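You operate a simulated robot arm through the tools that you are given. There is no shell and no other tool.

You run a simulated two-armed robot. Do the job below in one go: nothing can be reset, and whatever is moved stays where it is left.

TASK
Pick up the round filter from the top of the grey wiring bench with one hand, pass it to the other hand and put it on the top of the dark bench. Set down upright: round filter.

The check looks at the end state, three seconds after you hand in, the way a careful person would. Anything else that was tipped, shoved, dropped, spilled or broken makes it a failure.

THE ROBOT
Two 7-joint arms with two-finger parallel grippers on one trunk, on a base that moves. Base frame: it is fixed to the floor where the robot stands at the start and does not move with it; the origin is under the middle of the robot, x ahead of it, y to its left, z up. Units: mm, degrees, N and s.
The left shoulder is at the start at [62, 198, 1079], the right one opposite. With the tool pointing down near the work surface each hand reaches from about 320 to 720 mm from the robot's upright axis, wherever it stands, measured 20 degrees to its own side. Places, roughly: round filter [-750, -2500, 1000]; top of the dark bench [-5000, 0, 900]. Payload 1.57 kg a hand.
The TCP of each hand is the grasp point between the finger pads, 30 mm short of the fingertips. In the tool frame z runs along the fingers and y along their closing line. Largest opening 110 mm; finger width 24, thickness 12; the body of the gripper, 48 by 112 mm, starts 78 mm behind the TCP.
Orientation is that of the tool frame in the base frame, as [roll, pitch, yaw] about the fixed x, y, z axes, in that order (R = Rz(yaw) Ry(pitch) Rx(roll)). With the fingers straight down and closing along the base's y, the tool's x points along the base's -x, its y along +y and its z along -z.

THE INTERFACE
- The arms move only by the tool nudge_tool. It takes "left_rows", "right_rows" or both (then of equal length, played together; a hand with none holds still); each is a list of rows, each a list of 7 numbers: the turn, a rotation vector about the tool's x, y, z in degrees, then the shift along the tool's x, y, z in mm, then the opening, from 0 (shut) to 1 (fully open). In form: [[rx, ry, rz, dx, dy, dz, fingers], ...]. A call has 1 to 20 rows; each row shifts and turns the commanded pose from where the row before left it, along the tool's axes as they then stand. A row lasts 0.2 s, in which the tool goes at most 50 mm and 8.6 degrees; a call with a longer step from one row to the next is refused whole, and so is a gripper value outside its range. A pose out of reach is approached as far as the arm can. The call stops where the force on the tool passes 40 N (or 10 N more than at its start, if that is more) or the arm is blocked; 0.2 s more then pass. Each finger travels about 72 mm/s and halts on what it meets, pressing with about 37 N; the grip force reading is that of the motor and also rises with nothing between the fingers. The clock runs only during rows and for 0.2 s after the last one: add rows that do not move to give the fingers time. It gives the time, the measured TCP pose, the force on the tool (base axes), the opening and the grip force at its end, in the units of the frame above (readings bear some noise), with the torque about the TCP (base axes, N m) and any sound that the robot's microphone picked up.
- Cameras (640 x 400 px; columns grow to the right, rows downward): "scene" is now at [114.3, 7.8, 1675]; the picture's right is [0.27, -0.96, -0.00], its down [-0.67, -0.19, -0.72] and it looks along [0.69, 0.20, -0.69] (base axes); focal length 287 px, centre (320, 200). "left" rides on the left gripper at [70, -16, -141] in its tool frame; the picture's right is [0.23, 0.97, 0.00], its down [-0.85, 0.20, -0.48] and it looks along [-0.47, 0.11, 0.88] (tool axes); focal length 222 px, centre (320, 200). "right" rides on the right gripper at [70, 16, -141] in its tool frame; the picture's right is [-0.23, 0.97, 0.00], its down [-0.86, -0.20, -0.48] and it looks along [-0.47, -0.11, 0.88] (tool axes); focal length 222 px, centre (320, 200). There is no depth. A picture from a camera that has moved, and an enlarged one, comes with that camera's place and axes in the base frame and with its lens. The place of the scene camera against the robot may be out by one fixed shift of up to 18 mm in any direction.
- grab_frame(camera): a new picture of that camera. No time passes.
- slide_trunk(by): slides the trunk up (or, below 0, down) by that many mm; the arms and the scene camera ride with it, the base frame stays. It gives what a move gives, with no picture.
- roll_base(legs): drives the robot by 1 to 6 legs, each [ahead, left, turn to the left] in mm, mm and degrees, along the robot's own axes; the way and the turn of a leg run together, so that a leg with both is an arc; at most 1500 mm and 180 degrees a leg. The arms and the cameras ride along, it lands a little off, and it stops where it bumps. It gives what a move gives.
- head_to(pan, tilt): turns the head with the scene camera to pan (to the left, within 86 degrees either way) and tilt (down, from -29 to 69), counted from straight ahead of the robot. It gives what a move gives.
- inspect(camera, box): a new picture of the part [left, top, right, bottom] of that camera's present view, enlarged. No time passes.
- sign_off(): hands the job in; it is judged then, once.

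Nothing tells you exact positions but the pictures and the camera data. Unless the task says otherwise, let go and move clear before handing in.

The tools are called after "Call:" as a command line: name --argument value ..., lists and objects as JSON in quotes. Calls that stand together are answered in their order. nudge_tool: Moves the arms, as the interface text tells. Its arguments: {"type":"object","properties":{"left_rows":{"type":"array"},"right_rows":{"type":"array"}},"required":[]} The other tools are called the same way: slide_trunk (by) moves the trunk up or down; roll_base (legs) drives the base; head_to (pan, tilt) turns the head that bears the scene camera; grab_frame (camera) takes a picture; inspect (camera, box) takes an enlarged picture of a part of a camera's view; sign_off () hands the job in.

At the start:

```text
t: 0.0
left_ee_pos: [471.3, 255.8, 1139.6]
left_tcp_rot: [-179.9, -0.1, 180.0]
left_ft_force: [-0.9, 0.2, 0.6]
left_wrist_torque: [0.0, 0.02, 0.01]
left_gripper_width: 110.1
left_grasp_force: 0.1
right_ee_pos: [356.2, -134.6, 1163.3]
right_tcp_rot: [-180.0, 0.0, 180.0]
right_ft_force: [0.2, 0.0, -0.5]
right_wrist_torque: [0.0, 0.04, 0.0]
right_gripper_width: 110.3
right_grasp_force: 0.1
trunk travel left (down, up): [-675.0, 315.0]
robot x, y, heading: [3.3, 3.8, 0.3]
head pan, tilt (commanded): [15.9, 43.8]
```

scene: 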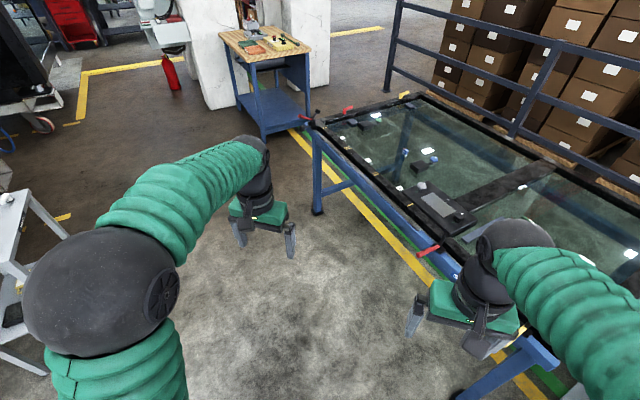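
right: 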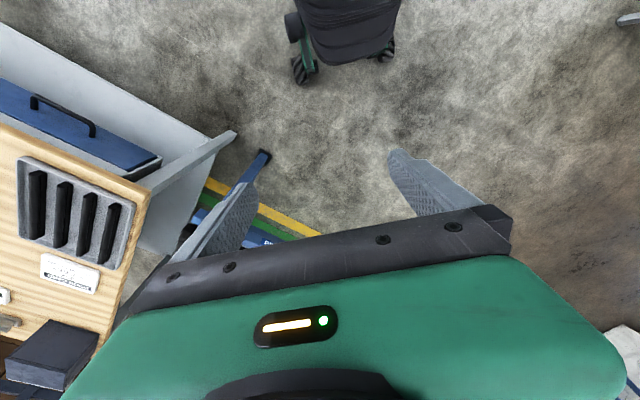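
left: 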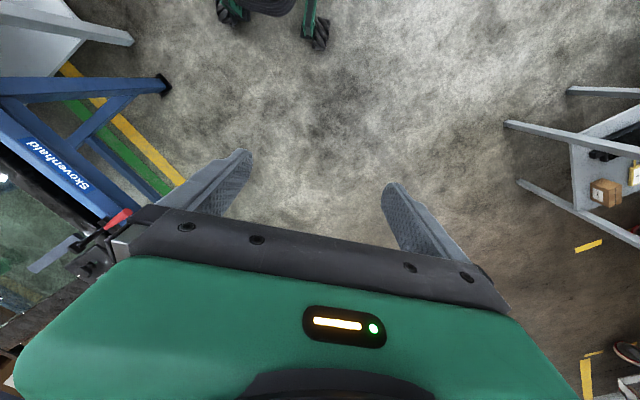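

I see the robot standing among benches, with a glass-top bench ahead and to the right; the filter is roughly behind-right at [-750, -2500, 1000]. I'll look around with the head before driving.

Call:
head_to --pan -86 --tilt 25

Call:
grab_frame --camera "scene"

Call:
head_to --pan 86 --tilt 25

Call:
grab_frame --camera "scene"

```text
t: 1.8
left_ee_pos: [470.7, 255.3, 1140.2]
left_tcp_rot: [-179.9, 0.0, -179.9]
left_ft_force: [-0.4, 1.0, -0.8]
left_wrist_torque: [-0.03, -0.01, 0.01]
left_gripper_width: 109.9
left_grasp_force: 0.0
right_ee_pos: [355.4, -135.3, 1164.0]
right_tcp_rot: [-179.9, 0.1, -179.9]
right_ft_force: [-0.3, 0.7, 0.1]
right_wrist_torque: [-0.02, 0.0, 0.01]
right_gripper_width: 110.2
right_grasp_force: 0.2
trunk travel left (down, up): [-675.0, 315.0]
robot x, y, heading: [0.9, 2.0, -0.0]
head pan, tilt (commanded): [-85.9, 25.0]
```

```text
taken
camera scene: at [41.8, -106.7, 1704.0], right [-1.0, -0.07, 0.0], down [-0.03, 0.42, -0.91], along [0.06, -0.9, -0.42], focal length 287 px, centre (320, 200)
```

scene: 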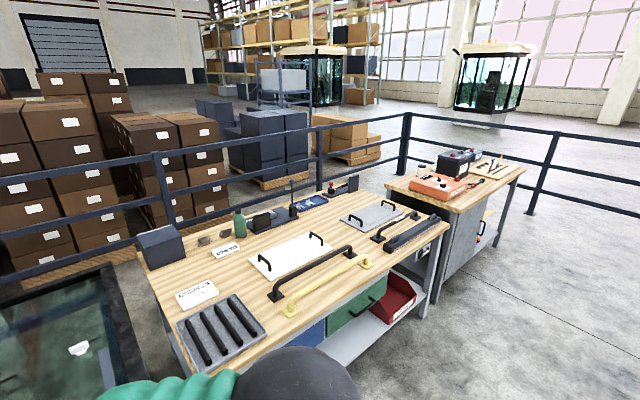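

```text
t: 4.4
left_ee_pos: [470.3, 256.6, 1140.9]
left_tcp_rot: [180.0, 0.0, -180.0]
left_ft_force: [0.0, 0.2, -0.8]
left_wrist_torque: [0.01, 0.05, -0.03]
left_gripper_width: 109.8
left_grasp_force: 0.0
right_ee_pos: [356.6, -133.4, 1165.7]
right_tcp_rot: [-179.9, 0.0, -180.0]
right_ft_force: [-0.3, -0.2, -0.1]
right_wrist_torque: [0.0, 0.01, 0.03]
right_gripper_width: 110.2
right_grasp_force: 0.0
trunk travel left (down, up): [-675.0, 315.0]
robot x, y, heading: [-1.3, -2.1, -0.1]
head pan, tilt (commanded): [85.9, 25.0]
```

```text
taken
camera scene: at [41.7, 77.2, 1703.9], right [1.0, -0.07, 0.0], down [-0.03, -0.42, -0.91], along [0.06, 0.9, -0.42], focal length 287 px, centre (320, 200)
```

scene: 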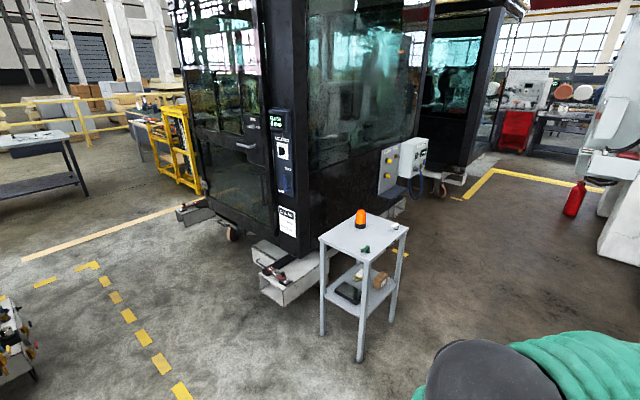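

The bench near [-750, -2500] seems to be the second one with grey body, bearing an orange instrument. I'll enlarge it.

Call:
head_to --pan -86 --tilt 25

Call:
inspect --camera "scene" --box '[370, 120, 540, 226]'

Call:
inspect --camera "scene" --box '[120, 160, 460, 372]'

```text
t: 7.0
left_ee_pos: [469.6, 256.0, 1140.8]
left_tcp_rot: [180.0, -0.1, -180.0]
left_ft_force: [0.2, -0.1, 0.6]
left_wrist_torque: [-0.03, -0.01, -0.02]
left_gripper_width: 110.1
left_grasp_force: 0.0
right_ee_pos: [355.7, -133.0, 1163.8]
right_tcp_rot: [-179.9, 0.0, -180.0]
right_ft_force: [0.3, -0.1, 0.8]
right_wrist_torque: [0.03, 0.02, 0.0]
right_gripper_width: 110.0
right_grasp_force: 0.0
trunk travel left (down, up): [-675.0, 315.0]
robot x, y, heading: [-0.4, 2.3, 0.0]
head pan, tilt (commanded): [-85.9, 25.0]
```

```text
3.76 times, centred on (455, 173) of scene
camera zoom: at [41.7, -106.7, 1704.0], right [-1.0, -0.07, 0.0], down [-0.03, 0.42, -0.91], along [0.06, -0.9, -0.42], focal length 1080 px, centre (-188, 302)
```

zoom: 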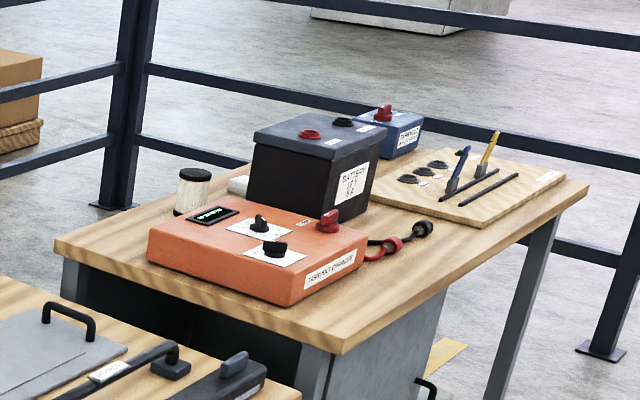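

```text
1.88 times, centred on (290, 266) of scene
camera zoom: at [41.7, -106.7, 1704.0], right [-1.0, -0.07, 0.0], down [-0.03, 0.42, -0.91], along [0.06, -0.9, -0.42], focal length 540 px, centre (376, 76)
```

zoom: 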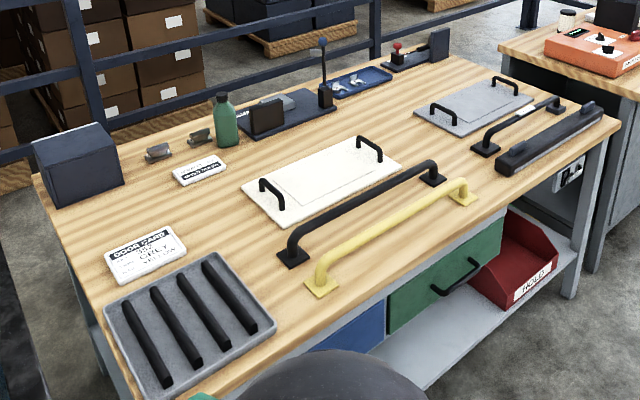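

The white round filter with a black cap stands at the back of the second bench, behind an orange charger. I'll turn in place to look at the dark bench and at the way there.

Call:
roll_base --legs '[[0, 0, 180]]'

Call:
head_to --pan 0 --tilt 20

Call:
grab_frame --camera "scene"

Call:
head_to --pan 60 --tilt 20

Call:
grab_frame --camera "scene"

```text
t: 14.8
left_ee_pos: [-466.6, -261.4, 1142.6]
left_tcp_rot: [-180.0, 0.0, 0.7]
left_ft_force: [0.7, -0.1, -0.1]
left_wrist_torque: [0.01, -0.03, 0.0]
left_gripper_width: 110.1
left_grasp_force: 0.0
right_ee_pos: [-358.2, 130.0, 1163.6]
right_tcp_rot: [-179.9, 0.0, 0.7]
right_ft_force: [-0.3, -0.6, -0.1]
right_wrist_torque: [-0.01, 0.0, 0.01]
right_gripper_width: 109.9
right_grasp_force: 0.0
trunk travel left (down, up): [-675.0, 315.0]
robot x, y, heading: [-0.5, 0.4, -179.1]
head pan, tilt (commanded): [-85.9, 25.0]
```

```text
t: 16.4
left_ee_pos: [-465.9, -262.5, 1140.6]
left_tcp_rot: [179.9, 0.0, 0.7]
left_ft_force: [-1.4, -0.3, -0.4]
left_wrist_torque: [-0.02, 0.0, -0.01]
left_gripper_width: 110.0
left_grasp_force: 0.1
right_ee_pos: [-357.1, 129.5, 1164.2]
right_tcp_rot: [-180.0, 0.0, 0.7]
right_ft_force: [1.1, -0.6, 0.3]
right_wrist_torque: [0.03, 0.0, 0.0]
right_gripper_width: 110.1
right_grasp_force: 0.0
trunk travel left (down, up): [-675.0, 315.0]
robot x, y, heading: [-0.4, 4.5, -179.3]
head pan, tilt (commanded): [0.0, 20.0]
```

```text
taken
camera scene: at [-123.3, -17.3, 1711.9], right [-0.01, 1.0, 0.0], down [0.34, 0.0, -0.94], along [-0.94, -0.01, -0.34], focal length 287 px, centre (320, 200)
```

scene: 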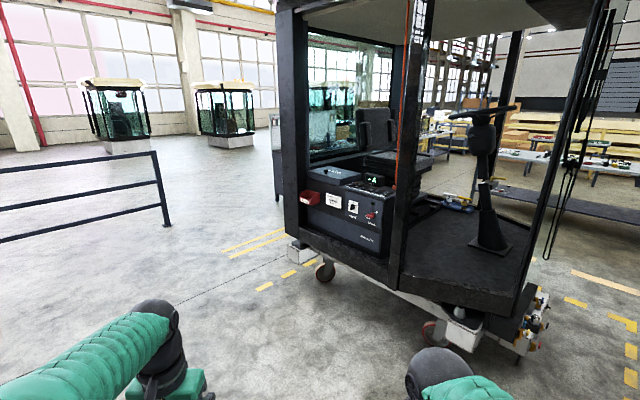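

```text
t: 17.7
left_ee_pos: [-466.3, -261.7, 1141.0]
left_tcp_rot: [-180.0, -0.1, 0.8]
left_ft_force: [-0.3, -0.9, 0.0]
left_wrist_torque: [0.02, -0.01, -0.02]
left_gripper_width: 110.0
left_grasp_force: 0.2
right_ee_pos: [-356.9, 130.7, 1164.6]
right_tcp_rot: [-179.9, 0.0, 0.7]
right_ft_force: [0.5, -0.4, -0.8]
right_wrist_torque: [-0.01, -0.01, -0.02]
right_gripper_width: 109.8
right_grasp_force: 0.0
trunk travel left (down, up): [-675.0, 315.0]
robot x, y, heading: [0.5, 2.9, -179.3]
head pan, tilt (commanded): [60.0, 20.0]
```

```text
taken
camera scene: at [-75.9, -97.5, 1712.0], right [-0.87, 0.49, 0.0], down [0.17, 0.3, -0.94], along [-0.46, -0.82, -0.34], focal length 287 px, centre (320, 200)
```

scene: 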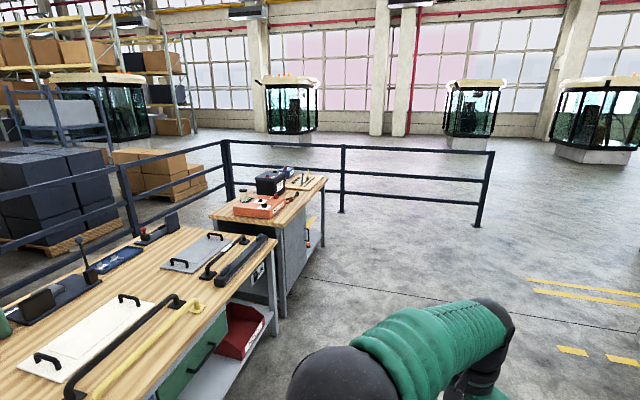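

The dark bench is hidden behind the cab; the way there passes on the cab's left side. Now I look closer at the filter bench to see what lies in front of and under it.

Call:
inspect --camera "scene" --box '[190, 140, 350, 240]'

Call:
inspect --camera "scene" --box '[180, 200, 340, 300]'

Call:
head_to --pan -40 --tilt 20

Call:
grab_frame --camera "scene"

```text
4.00 times, centred on (270, 190) of scene
camera zoom: at [-75.9, -97.5, 1712.0], right [-0.87, 0.49, 0.0], down [0.17, 0.3, -0.94], along [-0.46, -0.82, -0.34], focal length 1148 px, centre (520, 240)
```

zoom: 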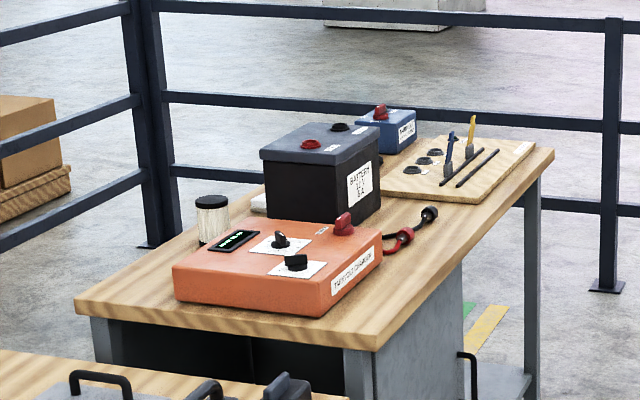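

```text
4.00 times, centred on (260, 250) of scene
camera zoom: at [-75.9, -97.5, 1712.0], right [-0.87, 0.49, 0.0], down [0.17, 0.3, -0.94], along [-0.46, -0.82, -0.34], focal length 1148 px, centre (560, 0)
```

zoom: 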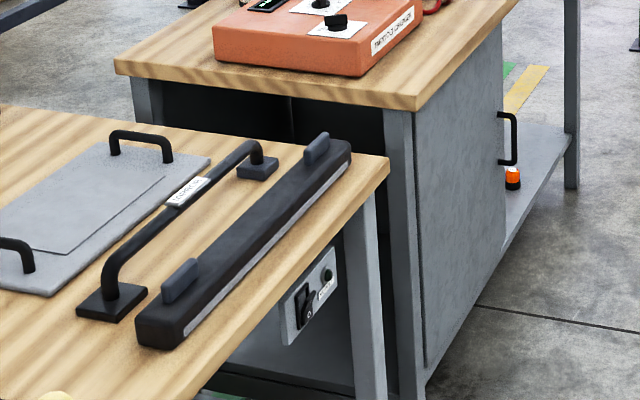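

```text
t: 19.4
left_ee_pos: [-465.4, -260.9, 1141.4]
left_tcp_rot: [-180.0, 0.0, 0.7]
left_ft_force: [-0.3, -0.3, 0.0]
left_wrist_torque: [0.01, 0.04, 0.0]
left_gripper_width: 110.0
left_grasp_force: 0.1
right_ee_pos: [-357.6, 129.8, 1165.3]
right_tcp_rot: [-179.9, 0.0, 0.7]
right_ft_force: [0.3, 0.6, 0.5]
right_wrist_torque: [0.04, 0.02, 0.03]
right_gripper_width: 110.2
right_grasp_force: 0.1
trunk travel left (down, up): [-675.0, 315.0]
robot x, y, heading: [1.1, 0.9, -179.4]
head pan, tilt (commanded): [-40.0, 20.0]
```

```text
taken
camera scene: at [-102.3, 42.8, 1712.0], right [0.63, 0.77, 0.0], down [0.27, -0.22, -0.94], along [-0.73, 0.59, -0.34], focal length 287 px, centre (320, 200)
```

scene: 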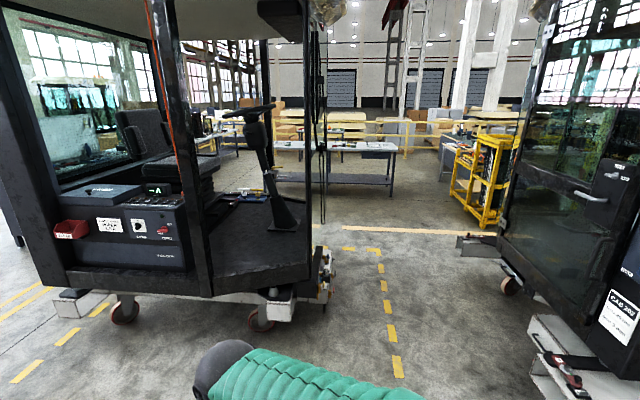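

The filter bench top looks to be about z = 850, with the filter near [-640, -2465], close to the bench's back edge with a cabinet under the front; about 1 m of free floor lies between the bench and the railing. I'll drive along the front of the bench toward its far end and look again.

Call:
roll_base --legs '[[0, 0, 44.3], [1400, 0, 0]]'

Call:
head_to --pan 60 --tilt 30

Call:
grab_frame --camera "scene"

Call:
head_to --pan 0 --tilt 25

Call:
grab_frame --camera "scene"

```text
t: 28.4
left_ee_pos: [-1139.8, -1502.5, 1141.5]
left_tcp_rot: [-180.0, 0.0, 44.9]
left_ft_force: [-1.1, 0.1, -0.1]
left_wrist_torque: [0.01, 0.02, 0.0]
left_gripper_width: 110.0
left_grasp_force: 0.2
right_ee_pos: [-1335.2, -1146.3, 1165.1]
right_tcp_rot: [-180.0, 0.0, 44.9]
right_ft_force: [0.2, 0.0, 0.4]
right_wrist_torque: [0.01, 0.01, 0.03]
right_gripper_width: 109.9
right_grasp_force: 0.0
trunk travel left (down, up): [-675.0, 315.0]
robot x, y, heading: [-988.8, -988.9, -135.2]
head pan, tilt (commanded): [-40.0, 20.0]
```

```text
t: 30.2
left_ee_pos: [-1141.0, -1502.7, 1141.2]
left_tcp_rot: [-180.0, 0.0, 44.9]
left_ft_force: [0.1, 0.3, -0.1]
left_wrist_torque: [0.01, -0.01, 0.0]
left_gripper_width: 110.0
left_grasp_force: 0.1
right_ee_pos: [-1334.6, -1145.6, 1164.1]
right_tcp_rot: [-179.9, 0.0, 44.8]
right_ft_force: [-0.1, -0.3, -0.4]
right_wrist_torque: [0.02, -0.02, 0.0]
right_gripper_width: 110.2
right_grasp_force: 0.0
trunk travel left (down, up): [-675.0, 315.0]
robot x, y, heading: [-990.6, -993.2, -135.0]
head pan, tilt (commanded): [60.0, 30.0]
```

```text
taken
camera scene: at [-986.2, -1116.7, 1695.9], right [-0.97, -0.26, 0.0], down [-0.13, 0.48, -0.87], along [0.22, -0.84, -0.5], focal length 287 px, centre (320, 200)
```

scene: 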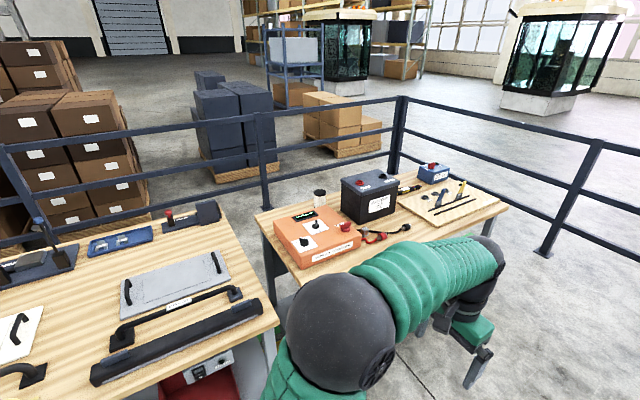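

```text
t: 31.5
left_ee_pos: [-1139.3, -1502.5, 1141.5]
left_tcp_rot: [-179.9, 0.0, 44.7]
left_ft_force: [-0.2, 0.7, 0.7]
left_wrist_torque: [0.01, -0.02, 0.0]
left_gripper_width: 109.9
left_grasp_force: 0.1
right_ee_pos: [-1335.6, -1146.9, 1164.6]
right_tcp_rot: [-179.9, 0.1, 45.0]
right_ft_force: [0.1, 0.9, 0.7]
right_wrist_torque: [0.02, -0.04, -0.02]
right_gripper_width: 109.8
right_grasp_force: 0.0
trunk travel left (down, up): [-675.0, 315.0]
robot x, y, heading: [-989.5, -987.5, -134.9]
head pan, tilt (commanded): [0.0, 25.0]
```

```text
taken
camera scene: at [-1074.7, -1094.4, 1703.8], right [-0.71, 0.71, 0.0], down [0.3, 0.3, -0.91], along [-0.64, -0.64, -0.42], focal length 287 px, centre (320, 200)
```

scene: 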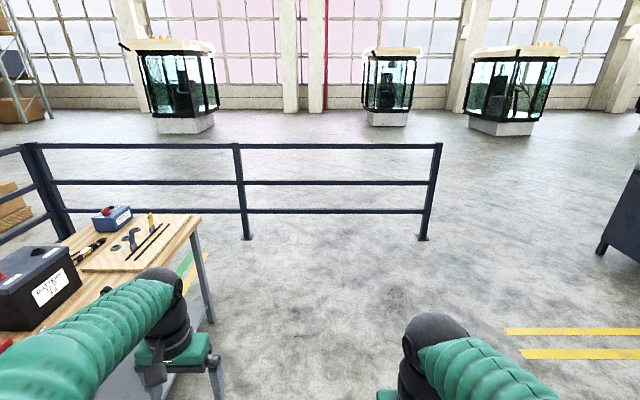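

The triangulated filter base is near [-634, -2440, 855] and there's about 1.4 m between bench back and railing. I continue past the far end of the bench and turn toward the gap.

Call:
roll_base --legs '[[1130, 0, 0], [1130, 0, 0], [0, 0, 90]]'

Call:
grab_frame --camera "scene"

Call:
head_to --pan 45 --tilt 35

Call:
grab_frame --camera "scene"

```text
t: 46.5
left_ee_pos: [-2080.8, -2730.4, 1139.6]
left_tcp_rot: [179.9, 0.0, 135.9]
left_ft_force: [-0.8, -0.2, -0.2]
left_wrist_torque: [0.02, 0.02, 0.02]
left_gripper_width: 110.0
left_grasp_force: 0.0
right_ee_pos: [-2434.5, -2931.1, 1165.6]
right_tcp_rot: [180.0, 0.1, 135.9]
right_ft_force: [0.1, -0.1, 0.4]
right_wrist_torque: [0.0, -0.02, -0.01]
right_gripper_width: 110.1
right_grasp_force: 0.0
trunk travel left (down, up): [-675.0, 315.0]
robot x, y, heading: [-2598.7, -2586.7, -44.3]
head pan, tilt (commanded): [0.0, 25.0]
```

```text
taken
camera scene: at [-2503.4, -2690.4, 1703.8], right [-0.7, -0.72, 0.0], down [-0.3, 0.3, -0.91], along [0.65, -0.63, -0.42], focal length 287 px, centre (320, 200)
```

scene: 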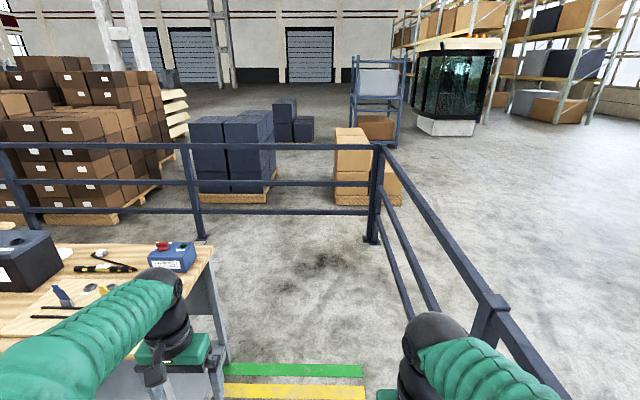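

```text
t: 47.6
left_ee_pos: [-2082.0, -2730.2, 1141.9]
left_tcp_rot: [180.0, 0.0, 135.9]
left_ft_force: [0.2, -0.2, -1.0]
left_wrist_torque: [-0.02, 0.03, -0.04]
left_gripper_width: 109.9
left_grasp_force: 0.0
right_ee_pos: [-2434.1, -2931.7, 1165.6]
right_tcp_rot: [-179.9, 0.2, 135.8]
right_ft_force: [0.9, 0.2, -0.1]
right_wrist_torque: [-0.02, -0.01, 0.01]
right_gripper_width: 109.8
right_grasp_force: 0.1
trunk travel left (down, up): [-675.0, 315.0]
robot x, y, heading: [-2594.3, -2586.6, -44.1]
head pan, tilt (commanded): [45.0, 35.0]
```

```text
taken
camera scene: at [-2481.1, -2624.7, 1688.1], right [0.01, -1.0, 0.0], down [-0.57, -0.01, -0.82], along [0.82, 0.01, -0.57], focal length 287 px, centre (320, 200)
```

scene: 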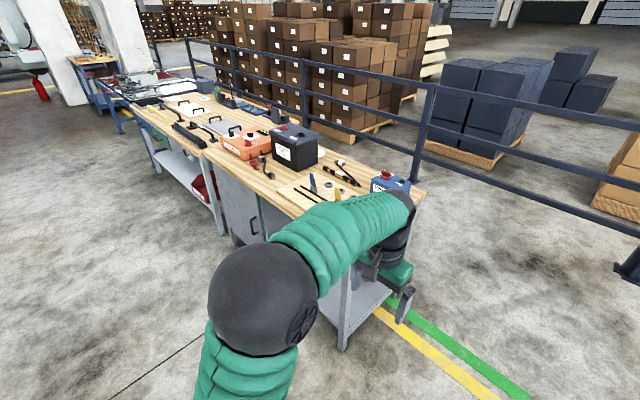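

The gap is clear with about 550 mm on each side. I'll drive through, then turn around to face the bench's back.

Call:
roll_base --legs '[[1000, 0, 0], [1000, 0, 0], [0, 0, 180]]'

Call:
head_to --pan -50 --tilt 35

Call:
grab_frame --camera "scene"

```text
t: 65.0
left_ee_pos: [-1668.9, -3839.3, 1142.3]
left_tcp_rot: [180.0, 0.2, -44.7]
left_ft_force: [0.2, 0.4, -0.2]
left_wrist_torque: [0.01, 0.03, -0.01]
left_gripper_width: 109.9
left_grasp_force: 0.1
right_ee_pos: [-1312.4, -3641.7, 1165.6]
right_tcp_rot: [-179.9, 0.1, -44.6]
right_ft_force: [-0.5, 0.2, -0.5]
right_wrist_torque: [0.03, 0.02, 0.01]
right_gripper_width: 109.9
right_grasp_force: 0.1
trunk travel left (down, up): [-675.0, 315.0]
robot x, y, heading: [-1155.3, -3985.6, 135.5]
head pan, tilt (commanded): [45.0, 35.0]
```

```text
t: 66.7
left_ee_pos: [-1668.4, -3839.8, 1141.8]
left_tcp_rot: [180.0, 0.1, -44.7]
left_ft_force: [0.7, 0.7, -0.2]
left_wrist_torque: [0.0, 0.01, -0.02]
left_gripper_width: 109.9
left_grasp_force: 0.1
right_ee_pos: [-1312.4, -3644.5, 1164.7]
right_tcp_rot: [-179.9, 0.2, -44.7]
right_ft_force: [-1.0, 0.2, -0.1]
right_wrist_torque: [0.03, 0.0, -0.02]
right_gripper_width: 109.8
right_grasp_force: 0.1
trunk travel left (down, up): [-675.0, 315.0]
robot x, y, heading: [-1154.8, -3986.1, 135.2]
head pan, tilt (commanded): [-50.0, 35.0]
```

```text
taken
camera scene: at [-1169.7, -3891.9, 1688.2], right [1.0, -0.08, 0.0], down [-0.05, -0.57, -0.82], along [0.07, 0.82, -0.57], focal length 287 px, centre (320, 200)
```

scene: 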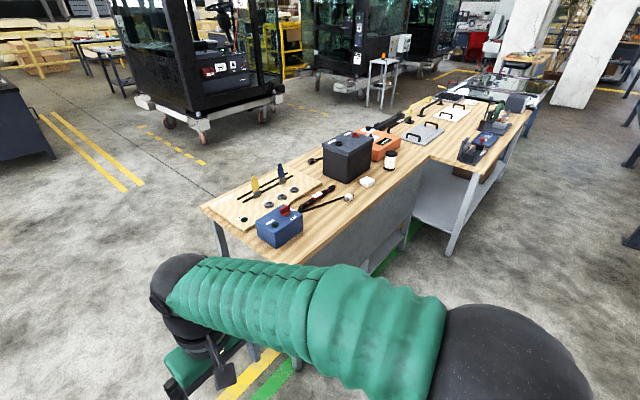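

The filter is about 740 ahead and 1515 to the right of the robot here. I'll enlarge the view to check its neighbours and the next bench's corner before sliding sideways.

Call:
inspect --camera "scene" --box '[310, 120, 438, 200]'

Call:
inspect --camera "scene" --box '[360, 80, 600, 280]'

```text
5.00 times, centred on (374, 160) of scene
camera zoom: at [-1169.7, -3891.9, 1688.2], right [1.0, -0.08, 0.0], down [-0.05, -0.57, -0.82], along [0.07, 0.82, -0.57], focal length 1435 px, centre (50, 400)
```

zoom: 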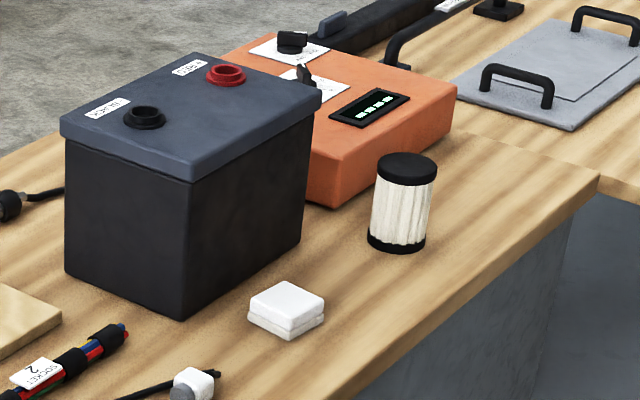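

```text
2.00 times, centred on (480, 180) of scene
camera zoom: at [-1169.7, -3891.9, 1688.2], right [1.0, -0.08, 0.0], down [-0.05, -0.57, -0.82], along [0.07, 0.82, -0.57], focal length 574 px, centre (0, 240)
```

zoom: 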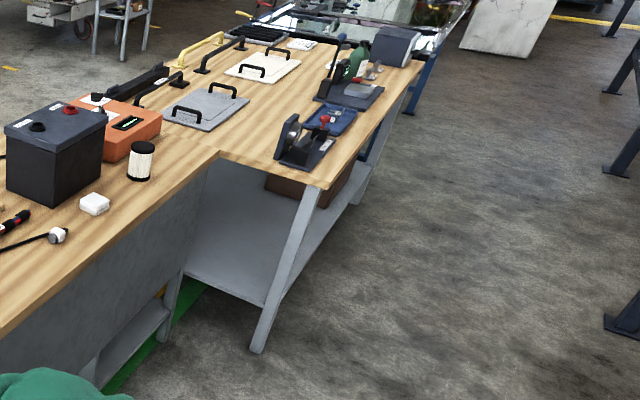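

The filter is a white pleated cylinder with black end caps, roughly 70 mm across and 95 mm tall, with a small white block and the battery beside it and the charger behind. I'll slide right along the bench's back to stand opposite it.

Call:
roll_base --legs '[[0, -1360, 0]]'

Call:
head_to --pan -12 --tilt 50

Call:
grab_frame --camera "scene"

Call:
grab_frame --camera "right"

```text
t: 73.5
left_ee_pos: [-714.5, -2872.4, 1140.4]
left_tcp_rot: [-179.9, 0.1, -44.1]
left_ft_force: [0.3, -1.4, 0.2]
left_wrist_torque: [0.01, -0.01, -0.03]
left_gripper_width: 110.1
left_grasp_force: 0.1
right_ee_pos: [-362.3, -2670.9, 1165.7]
right_tcp_rot: [180.0, 0.1, -44.2]
right_ft_force: [-0.1, -0.2, -0.4]
right_wrist_torque: [0.03, -0.03, -0.01]
right_gripper_width: 110.1
right_grasp_force: 0.0
trunk travel left (down, up): [-675.0, 315.0]
robot x, y, heading: [-202.6, -3009.7, 135.7]
head pan, tilt (commanded): [-50.0, 35.0]
```

```text
t: 74.5
left_ee_pos: [-712.8, -2869.7, 1142.2]
left_tcp_rot: [-180.0, 0.1, -44.2]
left_ft_force: [0.5, -0.2, -0.2]
left_wrist_torque: [-0.01, -0.02, 0.0]
left_gripper_width: 109.9
left_grasp_force: 0.1
right_ee_pos: [-359.4, -2670.9, 1165.0]
right_tcp_rot: [-179.9, 0.2, -44.2]
right_ft_force: [-0.2, -0.2, 0.2]
right_wrist_torque: [-0.01, 0.02, 0.04]
right_gripper_width: 110.1
right_grasp_force: 0.0
trunk travel left (down, up): [-675.0, 315.0]
robot x, y, heading: [-200.6, -3012.9, 135.7]
head pan, tilt (commanded): [-12.0, 50.0]
```

```text
taken
camera scene: at [-264.3, -2942.0, 1666.4], right [0.83, 0.56, 0.0], down [0.43, -0.64, -0.64], along [-0.36, 0.53, -0.77], focal length 287 px, centre (320, 200)
```

scene: 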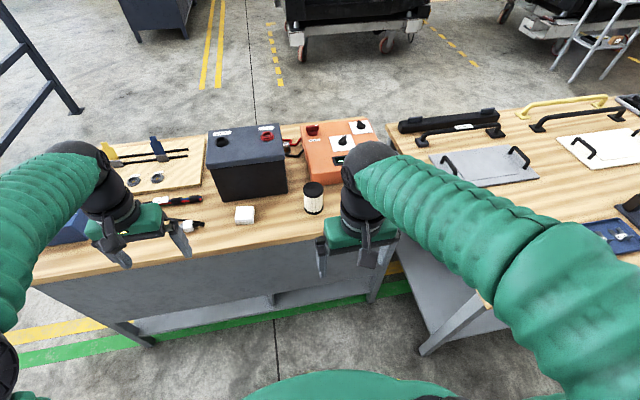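

```text
taken
camera right: at [-320.6, -2731.9, 1305.0], right [-0.84, -0.54, 0.0], down [-0.47, 0.74, 0.48], along [-0.26, 0.41, -0.88], focal length 222 px, centre (320, 200)
```

right: 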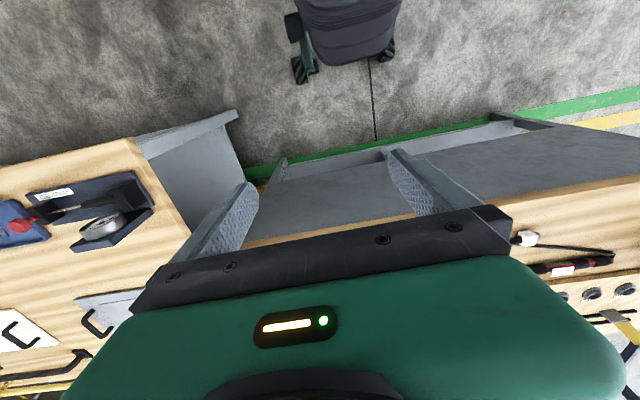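

The robot now stands behind the bench; the filter is about 725 ahead and 135 right of the robot axis, and roughly 120 mm from the bench's back edge. I'll pick with the right hand tilted forward (60° from vertical), so the left hand can later take the filter top-down; first I tilt the right hand in free space.

Call:
nudge_tool --right_rows '[[0, -8.57, 0, -20, 0, 0, 1], [0, -8.57, 0, -19.8, 0, 3, 1], [0, -8.57, 0, -19.1, 0, 5.9, 1], [0, -8.57, 0, -18, 0, 8.7, 1], [0, -8.57, 0, -16.5, 0, 11.3, 1], [0, -8.57, 0, -14.7, 0, 13.6, 1], [0, -8.57, 0, -12.5, 0, 15.6, 1], [0, 0, 0, 0, 0, 0, 1]]'

Call:
grab_frame --camera "right"

Call:
grab_frame --camera "scene"

```text
t: 76.3
left_ee_pos: [-712.7, -2871.7, 1142.3]
left_tcp_rot: [-180.0, 0.2, -44.1]
left_ft_force: [-0.6, -0.1, -0.2]
left_wrist_torque: [-0.01, -0.01, -0.01]
left_gripper_width: 110.1
left_grasp_force: 0.0
right_ee_pos: [-460.8, -2571.5, 1166.5]
right_tcp_rot: [-179.9, 60.3, -44.1]
right_ft_force: [-0.4, -0.6, 0.1]
right_wrist_torque: [-0.01, 0.03, -0.04]
right_gripper_width: 109.9
right_grasp_force: 0.2
trunk travel left (down, up): [-675.0, 315.0]
robot x, y, heading: [-199.0, -3013.4, 135.7]
head pan, tilt (commanded): [-12.0, 50.0]
```

```text
taken
camera right: at [-358.5, -2694.6, 1173.9], right [-0.76, -0.62, 0.2], down [0.13, 0.15, 0.98], along [-0.64, 0.77, -0.03], focal length 222 px, centre (320, 200)
```

right: 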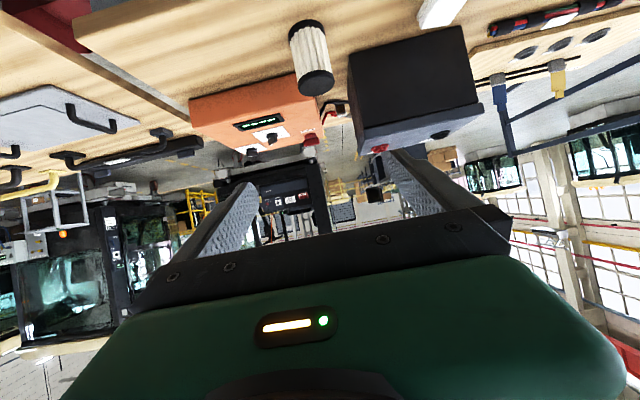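

```text
taken
camera scene: at [-264.3, -2941.8, 1666.4], right [0.83, 0.56, 0.0], down [0.43, -0.64, -0.64], along [-0.36, 0.53, -0.77], focal length 287 px, centre (320, 200)
```

scene: 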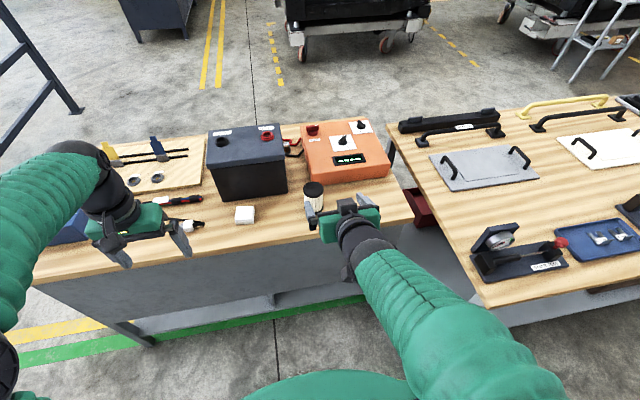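

The right hand now points forward and down and its (inverted) camera sees the filter well. I enlarge both views to measure the filter's position.

Call:
inspect --camera "right" --box '[260, 0, 388, 110]'

Call:
inspect --camera "scene" --box '[220, 160, 380, 260]'

```text
3.64 times, centred on (324, 55) of right
camera zoom: at [-358.5, -2694.6, 1173.9], right [-0.76, -0.62, 0.2], down [0.13, 0.15, 0.98], along [-0.64, 0.77, -0.03], focal length 808 px, centre (306, 727)
```

zoom: 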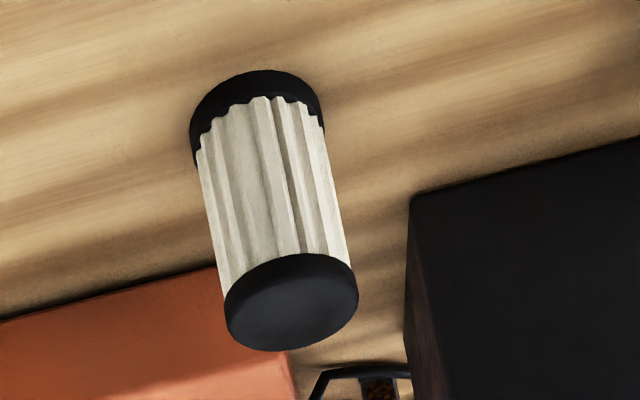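

```text
4.00 times, centred on (300, 210) of scene
camera zoom: at [-264.3, -2941.8, 1666.4], right [0.83, 0.56, 0.0], down [0.43, -0.64, -0.64], along [-0.36, 0.53, -0.77], focal length 1148 px, centre (400, 160)
```

zoom: 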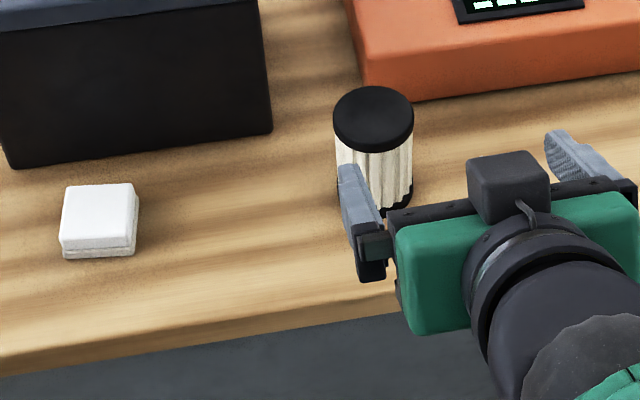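

The filter is clear of neighbours by a few centimetres. I want to see the hand's own shape (there is a black box on the gripper's top side), so I look closely at both hands.

Call:
inspect --camera "scene" --box '[50, 130, 210, 280]'

Call:
inspect --camera "scene" --box '[290, 180, 400, 260]'

Call:
grab_frame --camera "left"

```text
2.67 times, centred on (130, 205) of scene
camera zoom: at [-264.3, -2941.8, 1666.4], right [0.83, 0.56, 0.0], down [0.43, -0.64, -0.64], along [-0.36, 0.53, -0.77], focal length 765 px, centre (827, 187)
```

zoom: 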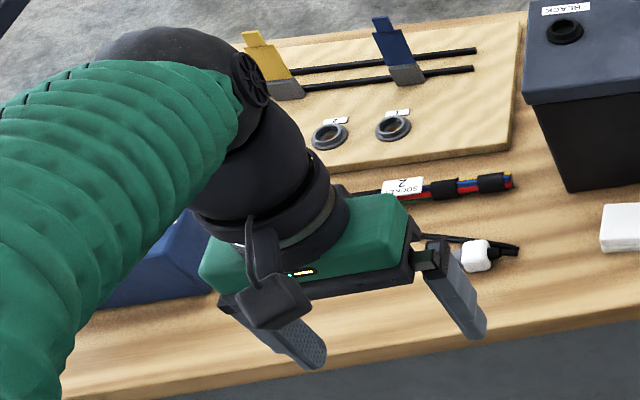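

```text
5.00 times, centred on (345, 220) of scene
camera zoom: at [-264.3, -2941.8, 1666.4], right [0.83, 0.56, 0.0], down [0.43, -0.64, -0.64], along [-0.36, 0.53, -0.77], focal length 1435 px, centre (195, 100)
```

zoom: 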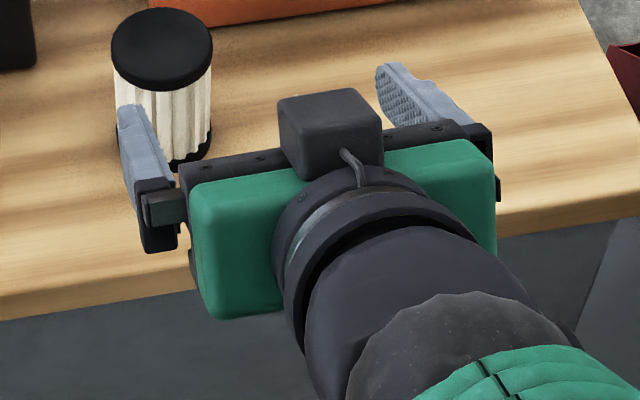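

```text
taken
camera left: at [-651.6, -2906.8, 1285.4], right [-0.52, -0.86, 0.0], down [-0.75, 0.45, 0.48], along [-0.41, 0.25, -0.88], focal length 222 px, centre (320, 200)
```

left: 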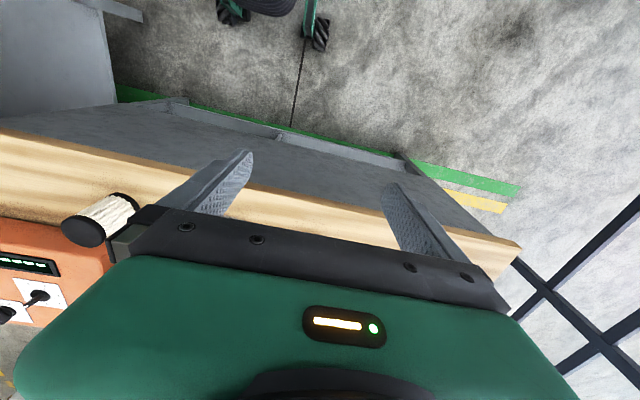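

The hand shape is clear: the right hand's box is on its upper side when it points forward, leaving the underside free. I'll drive 120 mm closer and take a second wrist view for triangulation.

Call:
roll_base --legs '[[120, 0, 0]]'

Call:
grab_frame --camera "right"

Call:
grab_frame --camera "scene"

```text
t: 77.6
left_ee_pos: [-799.1, -2787.5, 1142.5]
left_tcp_rot: [-180.0, 0.2, -44.2]
left_ft_force: [-0.3, -1.1, 0.9]
left_wrist_torque: [0.0, 0.0, 0.04]
left_gripper_width: 110.2
left_grasp_force: 0.1
right_ee_pos: [-544.8, -2491.8, 1166.3]
right_tcp_rot: [-179.9, 60.3, -44.2]
right_ft_force: [-0.4, 0.2, -0.4]
right_wrist_torque: [0.02, 0.03, 0.02]
right_gripper_width: 109.9
right_grasp_force: 0.1
trunk travel left (down, up): [-675.0, 315.0]
robot x, y, heading: [-284.5, -2929.8, 135.8]
head pan, tilt (commanded): [-12.0, 50.0]
```

```text
taken
camera right: at [-443.5, -2612.3, 1174.9], right [-0.76, -0.62, 0.2], down [0.13, 0.15, 0.98], along [-0.64, 0.77, -0.03], focal length 222 px, centre (320, 200)
```

right: 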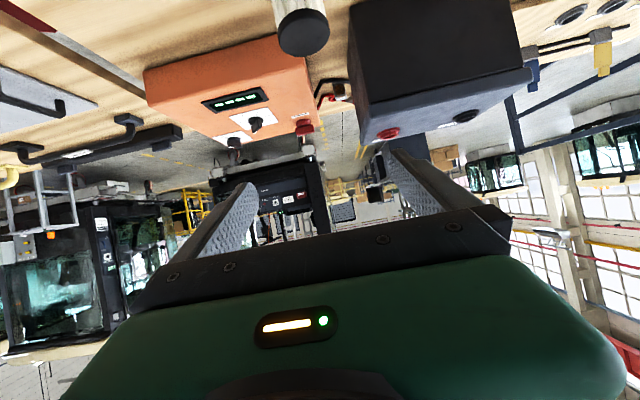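

```text
taken
camera scene: at [-348.1, -2860.9, 1666.6], right [0.83, 0.56, 0.0], down [0.43, -0.64, -0.64], along [-0.36, 0.54, -0.77], focal length 287 px, centre (320, 200)
```

scene: 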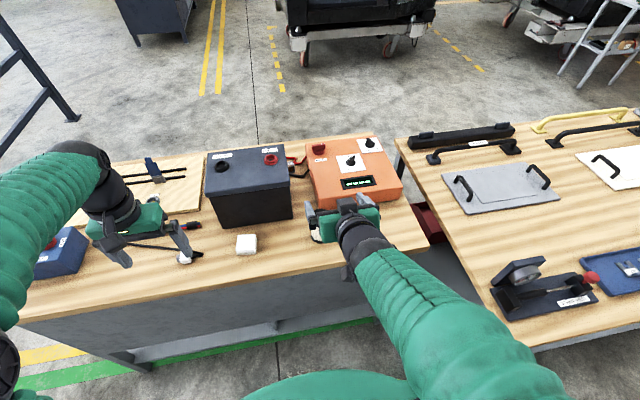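

The filter's top cap is visible near (303, 30) in the wrist view. I enlarge to measure it.

Call:
inspect --camera "right" --box '[250, 0, 378, 80]'

```text
5.00 times, centred on (314, 40) of right
camera zoom: at [-443.5, -2612.3, 1174.9], right [-0.76, -0.62, 0.2], down [0.13, 0.15, 0.98], along [-0.64, 0.77, -0.03], focal length 1111 px, centre (350, 1000)
```

zoom: 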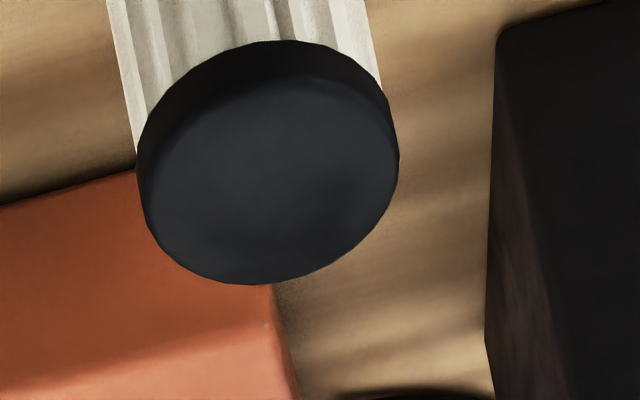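

Triangulation gives the filter axis at about [-636, -2412], top z ≈ 958, bottom z ≈ 855, diameter ≈ 66 — that is 613 ahead and 126 right of the robot. I tilt the right hand to 75° and lower it toward a pre-grasp behind the filter, stopping partway to check.

Call:
nudge_tool --right_rows '[[0, -7.35, 0, 0, 0, 0, 1], [0, -7.35, 0, 0, 0, 0, 1], [0, 0, 0, 41.1, 1.1, 16.7, 1], [0, 0, 0, 41.1, 1.1, 16.7, 1], [0, 0, 0, 41.1, 1.1, 16.7, 1], [0, 0, 0, 41.1, 1.1, 16.7, 1], [0, 0, 0, 0, 0, 0, 1], [0, 0, 0, 0, 0, 0, 1]]'

Call:
grab_frame --camera "right"

Call:
grab_frame --camera "scene"

Call:
head_to --pan -60 --tilt 50

Call:
grab_frame --camera "scene"

```text
t: 79.4
left_ee_pos: [-798.4, -2787.2, 1142.8]
left_tcp_rot: [180.0, 0.1, -44.2]
left_ft_force: [-0.2, 0.4, -0.4]
left_wrist_torque: [-0.02, 0.01, 0.0]
left_gripper_width: 109.7
left_grasp_force: 0.0
right_ee_pos: [-582.8, -2476.1, 1132.1]
right_tcp_rot: [175.4, 75.6, -49.2]
right_ft_force: [-0.5, 0.3, 0.0]
right_wrist_torque: [-0.01, 0.01, -0.01]
right_gripper_width: 110.1
right_grasp_force: 0.1
right hand out of reach, approached as far as the arm can: row 1, 2, 4, 5, 6
trunk travel left (down, up): [-675.0, 315.0]
robot x, y, heading: [-290.9, -2926.3, 135.6]
head pan, tilt (commanded): [-12.0, 50.0]
```

```text
taken
camera right: at [-484.0, -2595.3, 1098.9], right [-0.72, -0.65, 0.24], down [0.33, -0.02, 0.94], along [-0.61, 0.76, 0.23], focal length 222 px, centre (320, 200)
```

right: 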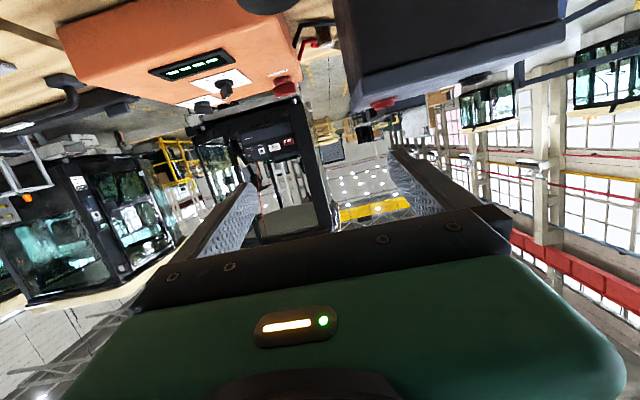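

```text
taken
camera scene: at [-350.5, -2858.6, 1666.4], right [0.83, 0.56, 0.0], down [0.43, -0.64, -0.64], along [-0.36, 0.53, -0.77], focal length 287 px, centre (320, 200)
```

scene: 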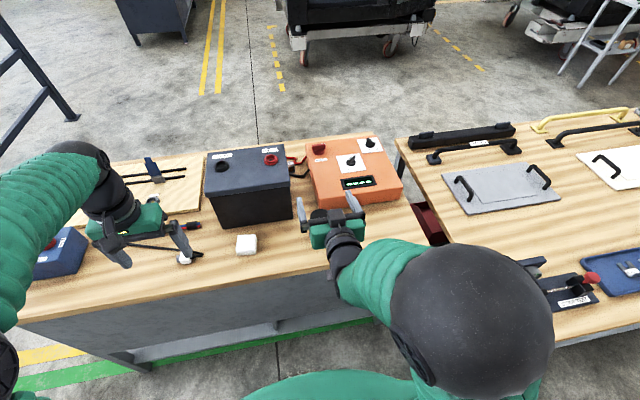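

```text
t: 80.5
left_ee_pos: [-799.7, -2787.6, 1143.1]
left_tcp_rot: [-180.0, 0.2, -44.1]
left_ft_force: [-0.1, 0.5, -0.5]
left_wrist_torque: [0.01, -0.02, -0.03]
left_gripper_width: 110.2
left_grasp_force: 0.1
right_ee_pos: [-583.1, -2473.6, 1133.3]
right_tcp_rot: [175.4, 75.7, -49.1]
right_ft_force: [-0.4, -0.2, 0.5]
right_wrist_torque: [0.02, 0.0, -0.01]
right_gripper_width: 109.8
right_grasp_force: 0.0
trunk travel left (down, up): [-675.0, 315.0]
robot x, y, heading: [-287.1, -2930.3, 135.9]
head pan, tilt (commanded): [-60.0, 50.0]
```

```text
taken
camera scene: at [-289.2, -2847.6, 1666.4], right [0.97, -0.25, 0.0], down [-0.19, -0.74, -0.64], along [0.16, 0.62, -0.77], focal length 287 px, centre (320, 200)
```

scene: 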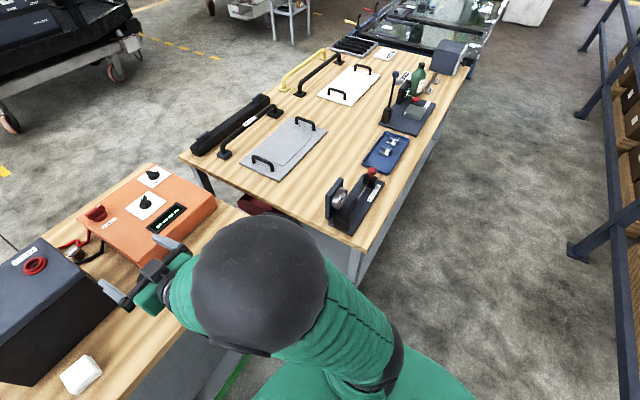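

The arm folded up too close to the shoulder for a 75° tilt (pose out of reach, elbow swung up), with nothing touched. I'll back the base 110 mm so the arm works more stretched, then bring the hand forward.

Call:
roll_base --legs '[[-110, 0, 0]]'

Call:
nudge_tool --right_rows '[[0, 0, 0, -12.4, 0, 46.4, 1], [0, 0, 0, -12.4, 0, 46.4, 1], [0, 0, 0, 0, 0, 0, 1], [0, 0, 0, 0, 0, 0, 1], [0, 0, 0, 0, 0, 0, 1]]'

Call:
head_to --pan -25 --tilt 50

Call:
grab_frame --camera "scene"

Call:
grab_frame --camera "right"

```text
t: 81.7
left_ee_pos: [-723.1, -2861.3, 1141.8]
left_tcp_rot: [-180.0, 0.0, -44.2]
left_ft_force: [-0.2, -0.1, 0.6]
left_wrist_torque: [0.01, -0.01, 0.01]
left_gripper_width: 110.4
left_grasp_force: 0.2
right_ee_pos: [-504.7, -2547.8, 1130.5]
right_tcp_rot: [176.0, 75.4, -48.7]
right_ft_force: [0.0, 0.3, -0.1]
right_wrist_torque: [-0.01, 0.0, 0.02]
right_gripper_width: 110.0
right_grasp_force: 0.0
trunk travel left (down, up): [-675.0, 315.0]
robot x, y, heading: [-206.3, -3005.0, 136.1]
head pan, tilt (commanded): [-60.0, 50.0]
```

```text
t: 82.9
left_ee_pos: [-720.4, -2863.7, 1142.6]
left_tcp_rot: [-179.9, 0.1, -44.4]
left_ft_force: [0.6, 1.1, 0.5]
left_wrist_torque: [-0.03, -0.01, -0.01]
left_gripper_width: 110.0
left_grasp_force: 0.0
right_ee_pos: [-548.4, -2503.0, 1175.9]
right_tcp_rot: [172.6, 76.2, -52.2]
right_ft_force: [0.0, -0.1, -0.4]
right_wrist_torque: [-0.01, 0.02, -0.01]
right_gripper_width: 110.2
right_grasp_force: 0.1
right hand out of reach, approached as far as the arm can: row 1, 2
trunk travel left (down, up): [-675.0, 315.0]
robot x, y, heading: [-209.3, -3003.6, 135.7]
head pan, tilt (commanded): [-60.0, 50.0]
```

```text
t: 83.9
left_ee_pos: [-719.9, -2864.0, 1143.2]
left_tcp_rot: [179.9, 0.2, -44.2]
left_ft_force: [-0.3, 0.3, 0.0]
left_wrist_torque: [-0.02, 0.0, -0.01]
left_gripper_width: 110.2
left_grasp_force: 0.0
right_ee_pos: [-548.7, -2502.3, 1176.3]
right_tcp_rot: [172.6, 76.2, -52.1]
right_ft_force: [-0.4, 0.3, -0.7]
right_wrist_torque: [0.0, 0.01, 0.01]
right_gripper_width: 109.8
right_grasp_force: 0.2
trunk travel left (down, up): [-675.0, 315.0]
robot x, y, heading: [-206.6, -3007.3, 135.9]
head pan, tilt (commanded): [-25.0, 50.0]
```

```text
taken
camera scene: at [-257.2, -2926.3, 1666.3], right [0.94, 0.35, 0.0], down [0.27, -0.72, -0.64], along [-0.23, 0.6, -0.77], focal length 287 px, centre (320, 200)
```

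scene: 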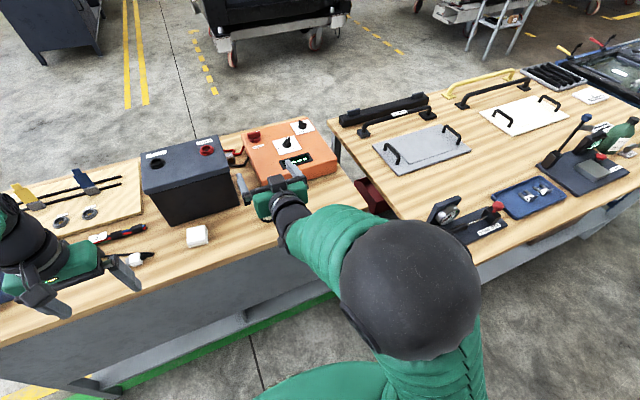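

```text
taken
camera right: at [-451.4, -2624.1, 1141.6], right [-0.72, -0.65, 0.25], down [0.35, -0.02, 0.94], along [-0.6, 0.76, 0.24], focal length 222 px, centre (320, 200)
```

right: 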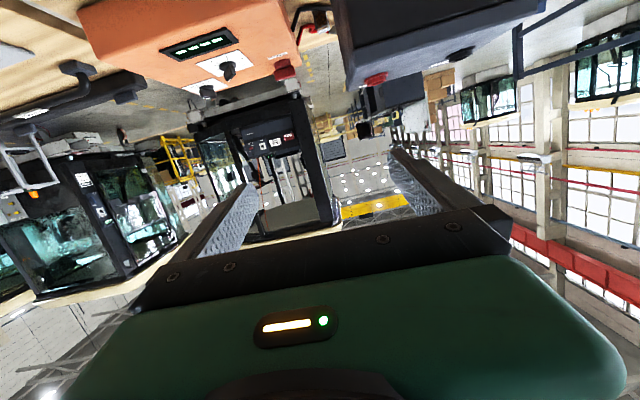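

The arm is stuck at a joint limit with its elbow swung up; nothing touched. I'll rotate the right hand back toward tool-down about its wrist, away from the bench, to get a clean arm posture.

Call:
nudge_tool --right_rows '[[0, 8.5, 0, 34, 0, 0, 1], [0, 8.5, 0, 34, 0, 0, 1], [0, 8.5, 0, 34, 0, 0, 1], [0, 8.5, 0, 34, 0, 0, 1], [0, 8.5, 0, 34, 0, 0, 1], [0, 8.5, 0, 34, 0, 0, 1], [0, 8.5, 0, 34, 0, 0, 1], [0, 8.5, 0, 34, 0, 0, 1], [0, 8.2, 0, 34, 0, 0, 1], [0, 0, 0, 0, 0, 0, 1]]'

Call:
grab_frame --camera "scene"

```text
t: 86.1
left_ee_pos: [-720.1, -2865.2, 1143.0]
left_tcp_rot: [-179.9, 0.2, -44.1]
left_ft_force: [0.3, -0.1, 0.4]
left_wrist_torque: [0.02, -0.01, -0.04]
left_gripper_width: 109.7
left_grasp_force: 0.0
right_ee_pos: [-410.4, -2692.3, 999.6]
right_tcp_rot: [177.7, 0.5, -44.8]
right_ft_force: [0.3, 0.6, -0.3]
right_wrist_torque: [-0.04, -0.02, -0.02]
right_gripper_width: 110.1
right_grasp_force: 0.0
right hand out of reach, approached as far as the arm can: row 2, 4, 5, 9
trunk travel left (down, up): [-675.0, 315.0]
robot x, y, heading: [-211.3, -3006.0, 135.9]
head pan, tilt (commanded): [-25.0, 50.0]
```

```text
taken
camera scene: at [-257.3, -2926.4, 1667.1], right [0.94, 0.35, 0.0], down [0.27, -0.72, -0.64], along [-0.23, 0.6, -0.77], focal length 287 px, centre (320, 200)
```

scene: 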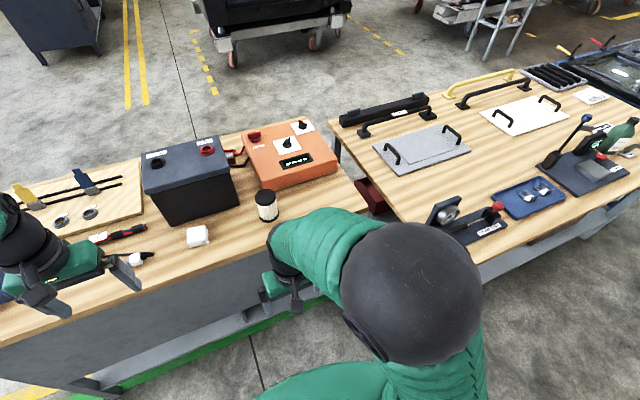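

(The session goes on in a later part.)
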